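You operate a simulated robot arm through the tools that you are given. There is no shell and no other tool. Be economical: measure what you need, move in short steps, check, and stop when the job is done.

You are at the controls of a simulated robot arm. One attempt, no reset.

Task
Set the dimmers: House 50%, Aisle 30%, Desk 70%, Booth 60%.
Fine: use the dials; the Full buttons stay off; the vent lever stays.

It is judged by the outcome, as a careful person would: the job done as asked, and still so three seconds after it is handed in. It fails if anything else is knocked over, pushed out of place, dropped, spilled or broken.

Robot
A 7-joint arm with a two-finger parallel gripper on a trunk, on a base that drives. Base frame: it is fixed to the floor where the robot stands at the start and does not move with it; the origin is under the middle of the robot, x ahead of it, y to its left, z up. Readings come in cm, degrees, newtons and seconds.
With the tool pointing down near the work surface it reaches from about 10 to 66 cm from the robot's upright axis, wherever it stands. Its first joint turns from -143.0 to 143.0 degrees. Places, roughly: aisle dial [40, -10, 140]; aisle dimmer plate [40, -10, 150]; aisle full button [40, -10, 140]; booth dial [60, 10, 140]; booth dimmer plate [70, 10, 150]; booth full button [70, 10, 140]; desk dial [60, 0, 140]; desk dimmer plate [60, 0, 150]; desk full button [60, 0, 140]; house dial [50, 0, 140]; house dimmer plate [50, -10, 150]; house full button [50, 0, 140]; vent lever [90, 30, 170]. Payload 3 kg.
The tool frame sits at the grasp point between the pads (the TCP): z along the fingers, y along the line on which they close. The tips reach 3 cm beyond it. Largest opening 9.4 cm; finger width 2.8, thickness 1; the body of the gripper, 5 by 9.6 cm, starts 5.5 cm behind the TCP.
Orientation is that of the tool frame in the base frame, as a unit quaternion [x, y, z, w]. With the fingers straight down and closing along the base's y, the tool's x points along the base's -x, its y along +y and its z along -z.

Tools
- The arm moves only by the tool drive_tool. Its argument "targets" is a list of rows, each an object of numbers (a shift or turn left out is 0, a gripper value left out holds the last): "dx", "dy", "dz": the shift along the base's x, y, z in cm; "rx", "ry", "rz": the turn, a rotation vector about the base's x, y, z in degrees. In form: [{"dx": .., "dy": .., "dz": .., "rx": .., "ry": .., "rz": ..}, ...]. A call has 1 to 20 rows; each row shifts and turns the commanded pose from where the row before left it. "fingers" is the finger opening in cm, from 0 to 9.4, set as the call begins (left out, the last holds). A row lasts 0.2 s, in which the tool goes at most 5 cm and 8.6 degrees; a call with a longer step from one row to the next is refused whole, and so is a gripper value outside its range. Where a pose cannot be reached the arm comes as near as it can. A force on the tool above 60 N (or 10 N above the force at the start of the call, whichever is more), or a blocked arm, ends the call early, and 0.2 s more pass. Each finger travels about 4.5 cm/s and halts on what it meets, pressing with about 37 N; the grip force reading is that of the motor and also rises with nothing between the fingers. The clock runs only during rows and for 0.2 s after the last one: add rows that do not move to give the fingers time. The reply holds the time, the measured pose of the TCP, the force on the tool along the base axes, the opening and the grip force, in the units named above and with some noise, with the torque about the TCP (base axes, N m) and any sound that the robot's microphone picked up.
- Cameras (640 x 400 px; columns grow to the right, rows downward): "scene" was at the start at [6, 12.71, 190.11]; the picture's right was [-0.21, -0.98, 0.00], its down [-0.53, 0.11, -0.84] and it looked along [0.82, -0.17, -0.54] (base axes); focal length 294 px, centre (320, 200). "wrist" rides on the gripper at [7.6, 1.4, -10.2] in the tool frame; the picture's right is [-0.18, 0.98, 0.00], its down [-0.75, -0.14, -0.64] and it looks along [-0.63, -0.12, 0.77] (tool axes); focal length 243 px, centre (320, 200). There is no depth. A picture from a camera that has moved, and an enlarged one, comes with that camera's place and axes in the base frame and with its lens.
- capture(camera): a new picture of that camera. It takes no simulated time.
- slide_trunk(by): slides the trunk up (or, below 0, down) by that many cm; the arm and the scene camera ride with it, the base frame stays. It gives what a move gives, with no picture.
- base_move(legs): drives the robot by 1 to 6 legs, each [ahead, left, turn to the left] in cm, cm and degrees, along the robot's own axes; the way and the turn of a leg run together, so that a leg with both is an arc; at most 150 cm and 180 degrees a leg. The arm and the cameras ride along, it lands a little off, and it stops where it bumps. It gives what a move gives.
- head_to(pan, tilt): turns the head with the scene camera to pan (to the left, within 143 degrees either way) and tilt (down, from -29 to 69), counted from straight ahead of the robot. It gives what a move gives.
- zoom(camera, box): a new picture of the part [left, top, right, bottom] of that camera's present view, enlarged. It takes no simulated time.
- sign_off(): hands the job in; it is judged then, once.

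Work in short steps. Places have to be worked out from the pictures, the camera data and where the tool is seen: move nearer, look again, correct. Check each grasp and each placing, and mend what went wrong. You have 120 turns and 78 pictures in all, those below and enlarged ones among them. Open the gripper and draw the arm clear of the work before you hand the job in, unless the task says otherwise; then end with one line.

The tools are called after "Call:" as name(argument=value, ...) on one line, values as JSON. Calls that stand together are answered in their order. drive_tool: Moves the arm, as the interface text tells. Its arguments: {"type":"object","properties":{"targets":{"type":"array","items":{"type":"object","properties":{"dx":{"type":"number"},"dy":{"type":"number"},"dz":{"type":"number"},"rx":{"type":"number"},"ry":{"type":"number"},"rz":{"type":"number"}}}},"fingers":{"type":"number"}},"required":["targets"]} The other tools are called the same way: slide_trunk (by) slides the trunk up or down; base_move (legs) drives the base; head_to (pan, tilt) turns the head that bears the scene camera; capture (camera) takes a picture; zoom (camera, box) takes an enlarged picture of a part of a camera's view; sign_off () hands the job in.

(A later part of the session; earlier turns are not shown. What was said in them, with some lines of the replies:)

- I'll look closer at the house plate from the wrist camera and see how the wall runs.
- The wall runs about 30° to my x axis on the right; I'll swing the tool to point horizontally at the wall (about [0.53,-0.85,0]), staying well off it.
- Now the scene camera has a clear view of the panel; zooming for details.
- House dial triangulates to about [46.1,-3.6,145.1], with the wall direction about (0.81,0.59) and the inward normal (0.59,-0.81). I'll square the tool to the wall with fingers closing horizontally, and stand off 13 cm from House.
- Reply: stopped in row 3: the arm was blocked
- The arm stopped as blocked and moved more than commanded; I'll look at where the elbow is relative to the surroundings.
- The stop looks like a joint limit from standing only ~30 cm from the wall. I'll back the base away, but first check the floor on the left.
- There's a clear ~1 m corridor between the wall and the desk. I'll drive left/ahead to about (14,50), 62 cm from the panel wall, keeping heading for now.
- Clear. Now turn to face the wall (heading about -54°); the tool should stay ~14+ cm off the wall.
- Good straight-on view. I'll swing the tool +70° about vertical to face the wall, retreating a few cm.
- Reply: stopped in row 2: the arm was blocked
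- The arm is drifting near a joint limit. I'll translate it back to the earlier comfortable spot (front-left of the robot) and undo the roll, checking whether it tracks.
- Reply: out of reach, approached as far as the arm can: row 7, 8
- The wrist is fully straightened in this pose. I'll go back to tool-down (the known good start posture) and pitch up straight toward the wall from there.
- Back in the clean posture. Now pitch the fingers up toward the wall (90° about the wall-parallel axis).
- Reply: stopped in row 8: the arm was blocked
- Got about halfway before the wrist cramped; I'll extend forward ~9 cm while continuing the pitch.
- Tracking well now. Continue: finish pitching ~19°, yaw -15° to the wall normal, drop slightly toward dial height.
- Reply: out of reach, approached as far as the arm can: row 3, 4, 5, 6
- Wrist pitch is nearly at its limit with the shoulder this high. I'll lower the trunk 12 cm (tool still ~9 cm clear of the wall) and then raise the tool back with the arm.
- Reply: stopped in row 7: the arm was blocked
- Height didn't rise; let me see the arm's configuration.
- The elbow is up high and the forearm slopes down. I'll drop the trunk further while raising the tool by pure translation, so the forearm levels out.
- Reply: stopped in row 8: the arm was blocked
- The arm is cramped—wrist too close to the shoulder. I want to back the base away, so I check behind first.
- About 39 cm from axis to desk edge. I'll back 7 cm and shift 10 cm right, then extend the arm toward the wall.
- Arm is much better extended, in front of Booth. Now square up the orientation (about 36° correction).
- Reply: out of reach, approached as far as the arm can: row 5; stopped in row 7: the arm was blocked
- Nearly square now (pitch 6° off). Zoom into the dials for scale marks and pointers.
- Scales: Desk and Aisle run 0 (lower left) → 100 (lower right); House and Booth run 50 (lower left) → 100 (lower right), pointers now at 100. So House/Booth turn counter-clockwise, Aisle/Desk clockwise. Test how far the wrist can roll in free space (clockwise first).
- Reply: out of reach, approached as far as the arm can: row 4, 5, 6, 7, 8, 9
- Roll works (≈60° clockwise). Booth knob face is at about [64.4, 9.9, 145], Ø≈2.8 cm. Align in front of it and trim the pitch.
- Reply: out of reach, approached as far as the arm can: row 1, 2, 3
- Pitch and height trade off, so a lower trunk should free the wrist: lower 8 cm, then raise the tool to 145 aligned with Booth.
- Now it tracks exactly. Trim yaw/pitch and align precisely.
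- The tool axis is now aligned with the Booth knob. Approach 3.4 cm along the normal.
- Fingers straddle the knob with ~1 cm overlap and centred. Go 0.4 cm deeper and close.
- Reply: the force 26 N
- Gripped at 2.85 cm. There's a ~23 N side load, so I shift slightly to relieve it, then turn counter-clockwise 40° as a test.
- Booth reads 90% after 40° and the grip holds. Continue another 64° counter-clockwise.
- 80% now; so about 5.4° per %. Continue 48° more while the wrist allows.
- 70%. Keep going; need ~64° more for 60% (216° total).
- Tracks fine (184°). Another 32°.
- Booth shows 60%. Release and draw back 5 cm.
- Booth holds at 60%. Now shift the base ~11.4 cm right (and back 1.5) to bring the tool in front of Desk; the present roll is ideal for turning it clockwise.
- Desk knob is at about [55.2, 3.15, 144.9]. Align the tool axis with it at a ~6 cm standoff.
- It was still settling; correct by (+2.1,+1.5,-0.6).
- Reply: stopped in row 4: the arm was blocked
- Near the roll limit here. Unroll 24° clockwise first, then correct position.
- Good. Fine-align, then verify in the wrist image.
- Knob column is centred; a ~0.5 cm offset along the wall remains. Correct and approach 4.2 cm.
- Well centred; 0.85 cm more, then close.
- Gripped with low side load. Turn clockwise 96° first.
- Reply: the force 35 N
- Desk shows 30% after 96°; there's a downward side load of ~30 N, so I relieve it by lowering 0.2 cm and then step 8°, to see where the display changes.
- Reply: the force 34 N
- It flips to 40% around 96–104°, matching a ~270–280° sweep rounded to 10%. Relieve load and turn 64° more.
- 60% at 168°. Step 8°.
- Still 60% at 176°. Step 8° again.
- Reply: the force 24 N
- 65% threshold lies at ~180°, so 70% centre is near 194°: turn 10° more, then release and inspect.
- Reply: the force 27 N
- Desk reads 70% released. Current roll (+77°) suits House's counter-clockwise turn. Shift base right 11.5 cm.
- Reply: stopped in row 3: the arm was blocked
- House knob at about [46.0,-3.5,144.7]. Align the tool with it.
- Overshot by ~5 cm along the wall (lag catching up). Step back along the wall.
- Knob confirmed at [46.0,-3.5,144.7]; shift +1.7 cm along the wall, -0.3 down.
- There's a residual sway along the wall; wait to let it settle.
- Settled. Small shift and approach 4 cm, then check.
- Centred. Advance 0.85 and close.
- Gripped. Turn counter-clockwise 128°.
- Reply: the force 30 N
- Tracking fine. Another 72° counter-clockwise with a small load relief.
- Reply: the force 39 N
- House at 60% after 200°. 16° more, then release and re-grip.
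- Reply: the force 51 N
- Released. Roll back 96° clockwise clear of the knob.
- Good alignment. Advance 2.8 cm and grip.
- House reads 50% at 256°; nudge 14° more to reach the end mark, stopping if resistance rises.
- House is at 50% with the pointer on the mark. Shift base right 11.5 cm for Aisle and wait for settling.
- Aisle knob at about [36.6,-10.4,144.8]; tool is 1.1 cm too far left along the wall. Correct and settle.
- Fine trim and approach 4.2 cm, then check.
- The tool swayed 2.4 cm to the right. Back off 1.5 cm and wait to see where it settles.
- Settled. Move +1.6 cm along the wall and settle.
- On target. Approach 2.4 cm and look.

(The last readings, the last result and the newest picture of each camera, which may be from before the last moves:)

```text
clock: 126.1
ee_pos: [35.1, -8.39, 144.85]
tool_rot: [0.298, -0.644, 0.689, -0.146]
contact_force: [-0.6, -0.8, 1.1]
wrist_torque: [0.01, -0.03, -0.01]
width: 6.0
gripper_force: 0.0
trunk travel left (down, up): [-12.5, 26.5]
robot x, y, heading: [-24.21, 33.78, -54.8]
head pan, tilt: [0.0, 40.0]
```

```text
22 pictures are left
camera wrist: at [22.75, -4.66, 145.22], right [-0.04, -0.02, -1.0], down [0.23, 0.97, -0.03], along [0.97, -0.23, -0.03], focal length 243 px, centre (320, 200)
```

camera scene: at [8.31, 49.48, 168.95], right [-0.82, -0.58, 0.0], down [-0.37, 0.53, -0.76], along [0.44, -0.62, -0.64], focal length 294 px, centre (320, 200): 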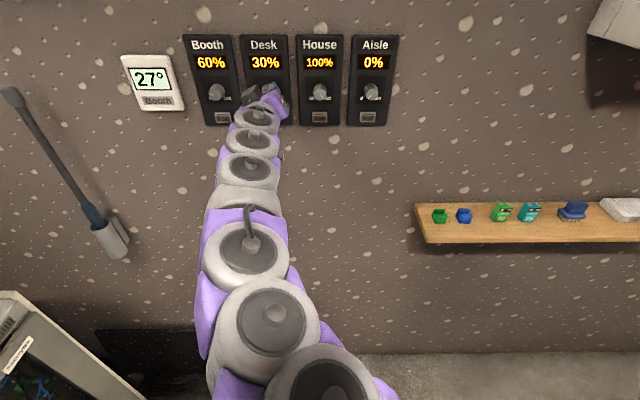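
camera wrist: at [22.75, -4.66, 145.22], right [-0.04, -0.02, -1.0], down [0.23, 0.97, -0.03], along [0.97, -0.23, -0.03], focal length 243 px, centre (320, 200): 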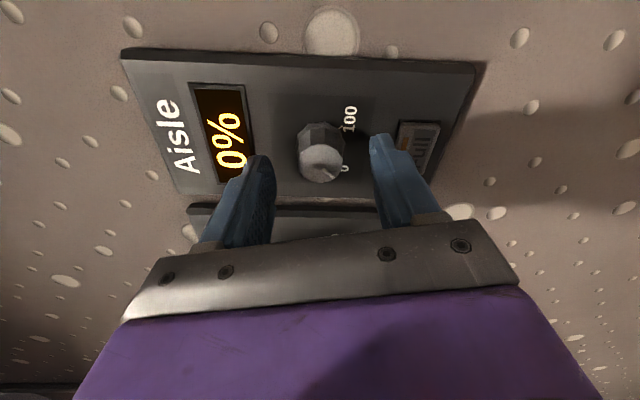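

Centred. Advance 0.85, close, and turn clockwise 86°.

Call:
drive_tool(targets=[{"dx": 0.5, "dy": -0.69}, {}, {}])

Call:
drive_tool(targets=[{}, {}, {}, {}], fingers=1.5)

Call:
drive_tool(targets=[{"rx": 4.6, "ry": -6.32}, {"rx": 4.6, "ry": -6.32}, {"rx": 4.6, "ry": -6.32}, {"rx": 4.6, "ry": -6.32}, {"rx": 4.6, "ry": -6.32}, {"rx": 4.6, "ry": -6.32}, {"rx": 4.6, "ry": -6.32}, {"rx": 4.6, "ry": -6.32}, {"rx": 4.6, "ry": -6.32}, {"rx": 4.6, "ry": -6.32}, {"rx": 4.6, "ry": -6.32}, {}])

Call:
capture(camera="wrist")

```text
clock: 126.9
ee_pos: [35.63, -9.01, 144.94]
tool_rot: [0.298, -0.644, 0.69, -0.147]
contact_force: [-0.7, -0.8, -0.5]
wrist_torque: [-0.02, 0.01, 0.01]
width: 6.0
gripper_force: 0.0
trunk travel left (down, up): [-12.5, 26.5]
robot x, y, heading: [-24.47, 33.68, -54.6]
head pan, tilt: [0.0, 40.0]
```

```text
clock: 127.9
ee_pos: [35.65, -9.02, 144.78]
tool_rot: [0.297, -0.645, 0.689, -0.145]
contact_force: [-0.4, 0.8, -4.6]
wrist_torque: [0.11, 0.06, -0.1]
width: 2.88
gripper_force: 44.5
trunk travel left (down, up): [-12.5, 26.5]
robot x, y, heading: [-24.24, 33.58, -54.7]
head pan, tilt: [0.0, 40.0]
```

```text
clock: 130.5
ee_pos: [35.56, -9.07, 144.78]
tool_rot: [0.221, 0.668, -0.41, 0.581]
contact_force: [0.6, -6.5, 5.8]
wrist_torque: [-0.24, -0.19, -0.03]
width: 2.88
gripper_force: 44.8
trunk travel left (down, up): [-12.5, 26.5]
robot x, y, heading: [-24.47, 33.16, -54.6]
head pan, tilt: [0.0, 40.0]
```

```text
21 pictures are left
camera wrist: at [28.81, -1.32, 137.08], right [0.8, 0.59, -0.11], down [-0.32, 0.57, 0.76], along [0.51, -0.57, 0.65], focal length 243 px, centre (320, 200)
```

wrist: 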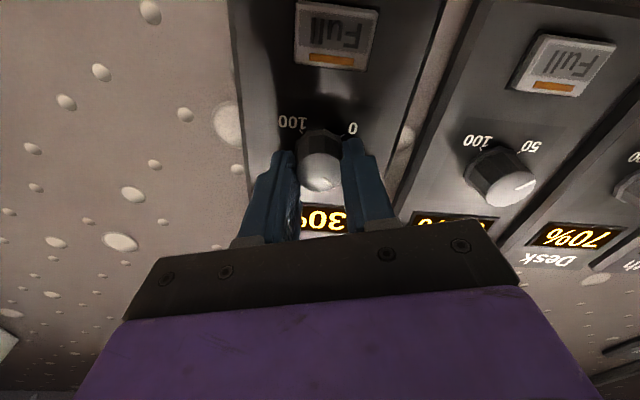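

Aisle shows 30%. Release and withdraw 8 cm.

Call:
drive_tool(targets=[{}, {}, {}, {}], fingers=6)

Call:
drive_tool(targets=[{"dx": -0.59, "dy": 0.81}, {"dx": -0.59, "dy": 0.81}, {"dx": -0.59, "dy": 0.81}, {"dx": -0.59, "dy": 0.81}, {"dx": -0.59, "dy": 0.81}, {}, {}])

Call:
base_move(legs=[[-5, 0, 0]])

Call:
capture(camera="scene")

```text
clock: 131.5
ee_pos: [35.55, -8.94, 144.84]
tool_rot: [0.221, 0.668, -0.41, 0.581]
contact_force: [0.1, 0.9, -0.1]
wrist_torque: [-0.02, 0.01, 0.01]
width: 6.02
gripper_force: 0.1
trunk travel left (down, up): [-12.5, 26.5]
robot x, y, heading: [-24.34, 33.57, -54.7]
head pan, tilt: [0.0, 40.0]
```

```text
clock: 133.1
ee_pos: [32.65, -4.99, 144.79]
tool_rot: [0.221, 0.668, -0.41, 0.58]
contact_force: [0.1, 0.2, 0.5]
wrist_torque: [0.01, 0.0, 0.02]
width: 6.0
gripper_force: 0.1
trunk travel left (down, up): [-12.5, 26.5]
robot x, y, heading: [-24.21, 33.64, -54.7]
head pan, tilt: [0.0, 40.0]
```

```text
clock: 134.0
ee_pos: [29.71, -1.02, 144.75]
tool_rot: [0.22, 0.668, -0.41, 0.58]
contact_force: [1.0, 0.5, 0.6]
wrist_torque: [0.02, 0.01, -0.03]
width: 6.0
gripper_force: 0.1
trunk travel left (down, up): [-12.5, 26.5]
robot x, y, heading: [-26.73, 37.55, -55.1]
head pan, tilt: [0.0, 40.0]
```

```text
20 pictures are left
camera scene: at [-12.08, 41.51, 168.99], right [-0.82, -0.58, 0.0], down [-0.37, 0.52, -0.77], along [0.44, -0.63, -0.64], focal length 294 px, centre (320, 200)
```

scene: 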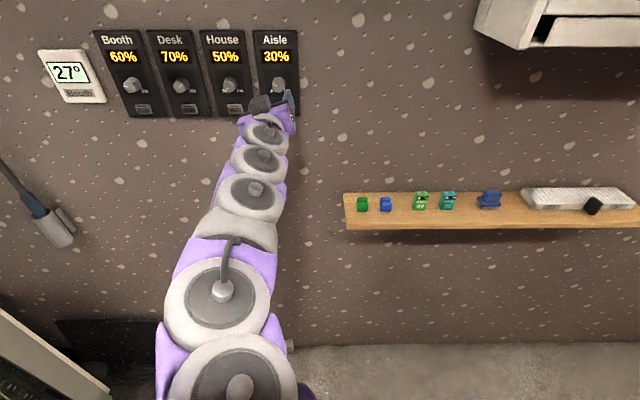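

All four displays read as asked. One zoom to confirm pointers and that no Full button is lit.

Call:
zoom(camera="scene", box=[80, 20, 310, 125])

```text
2.78 times, centred on (195, 72) of scene
camera zoom: at [-12.08, 41.51, 168.99], right [-0.82, -0.58, 0.0], down [-0.37, 0.52, -0.77], along [0.44, -0.63, -0.64], focal length 818 px, centre (668, 555)
```

zoom: 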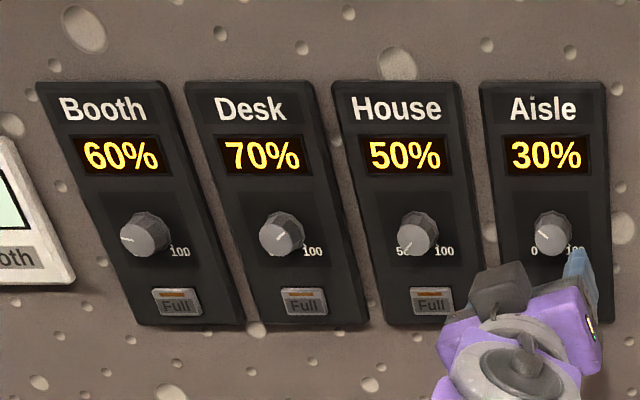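

The displays read Booth 60, Desk 70, House 50 and Aisle 30. The gripper is open and the arm is clear, so I'm handing in.

Call:
sign_off()

```text
The job is handed in.
```

The dimmers are set with the dials, and the displays read House 50%, Aisle 30%, Desk 70% and Booth 60%; I did not touch the Full buttons or the vent lever.
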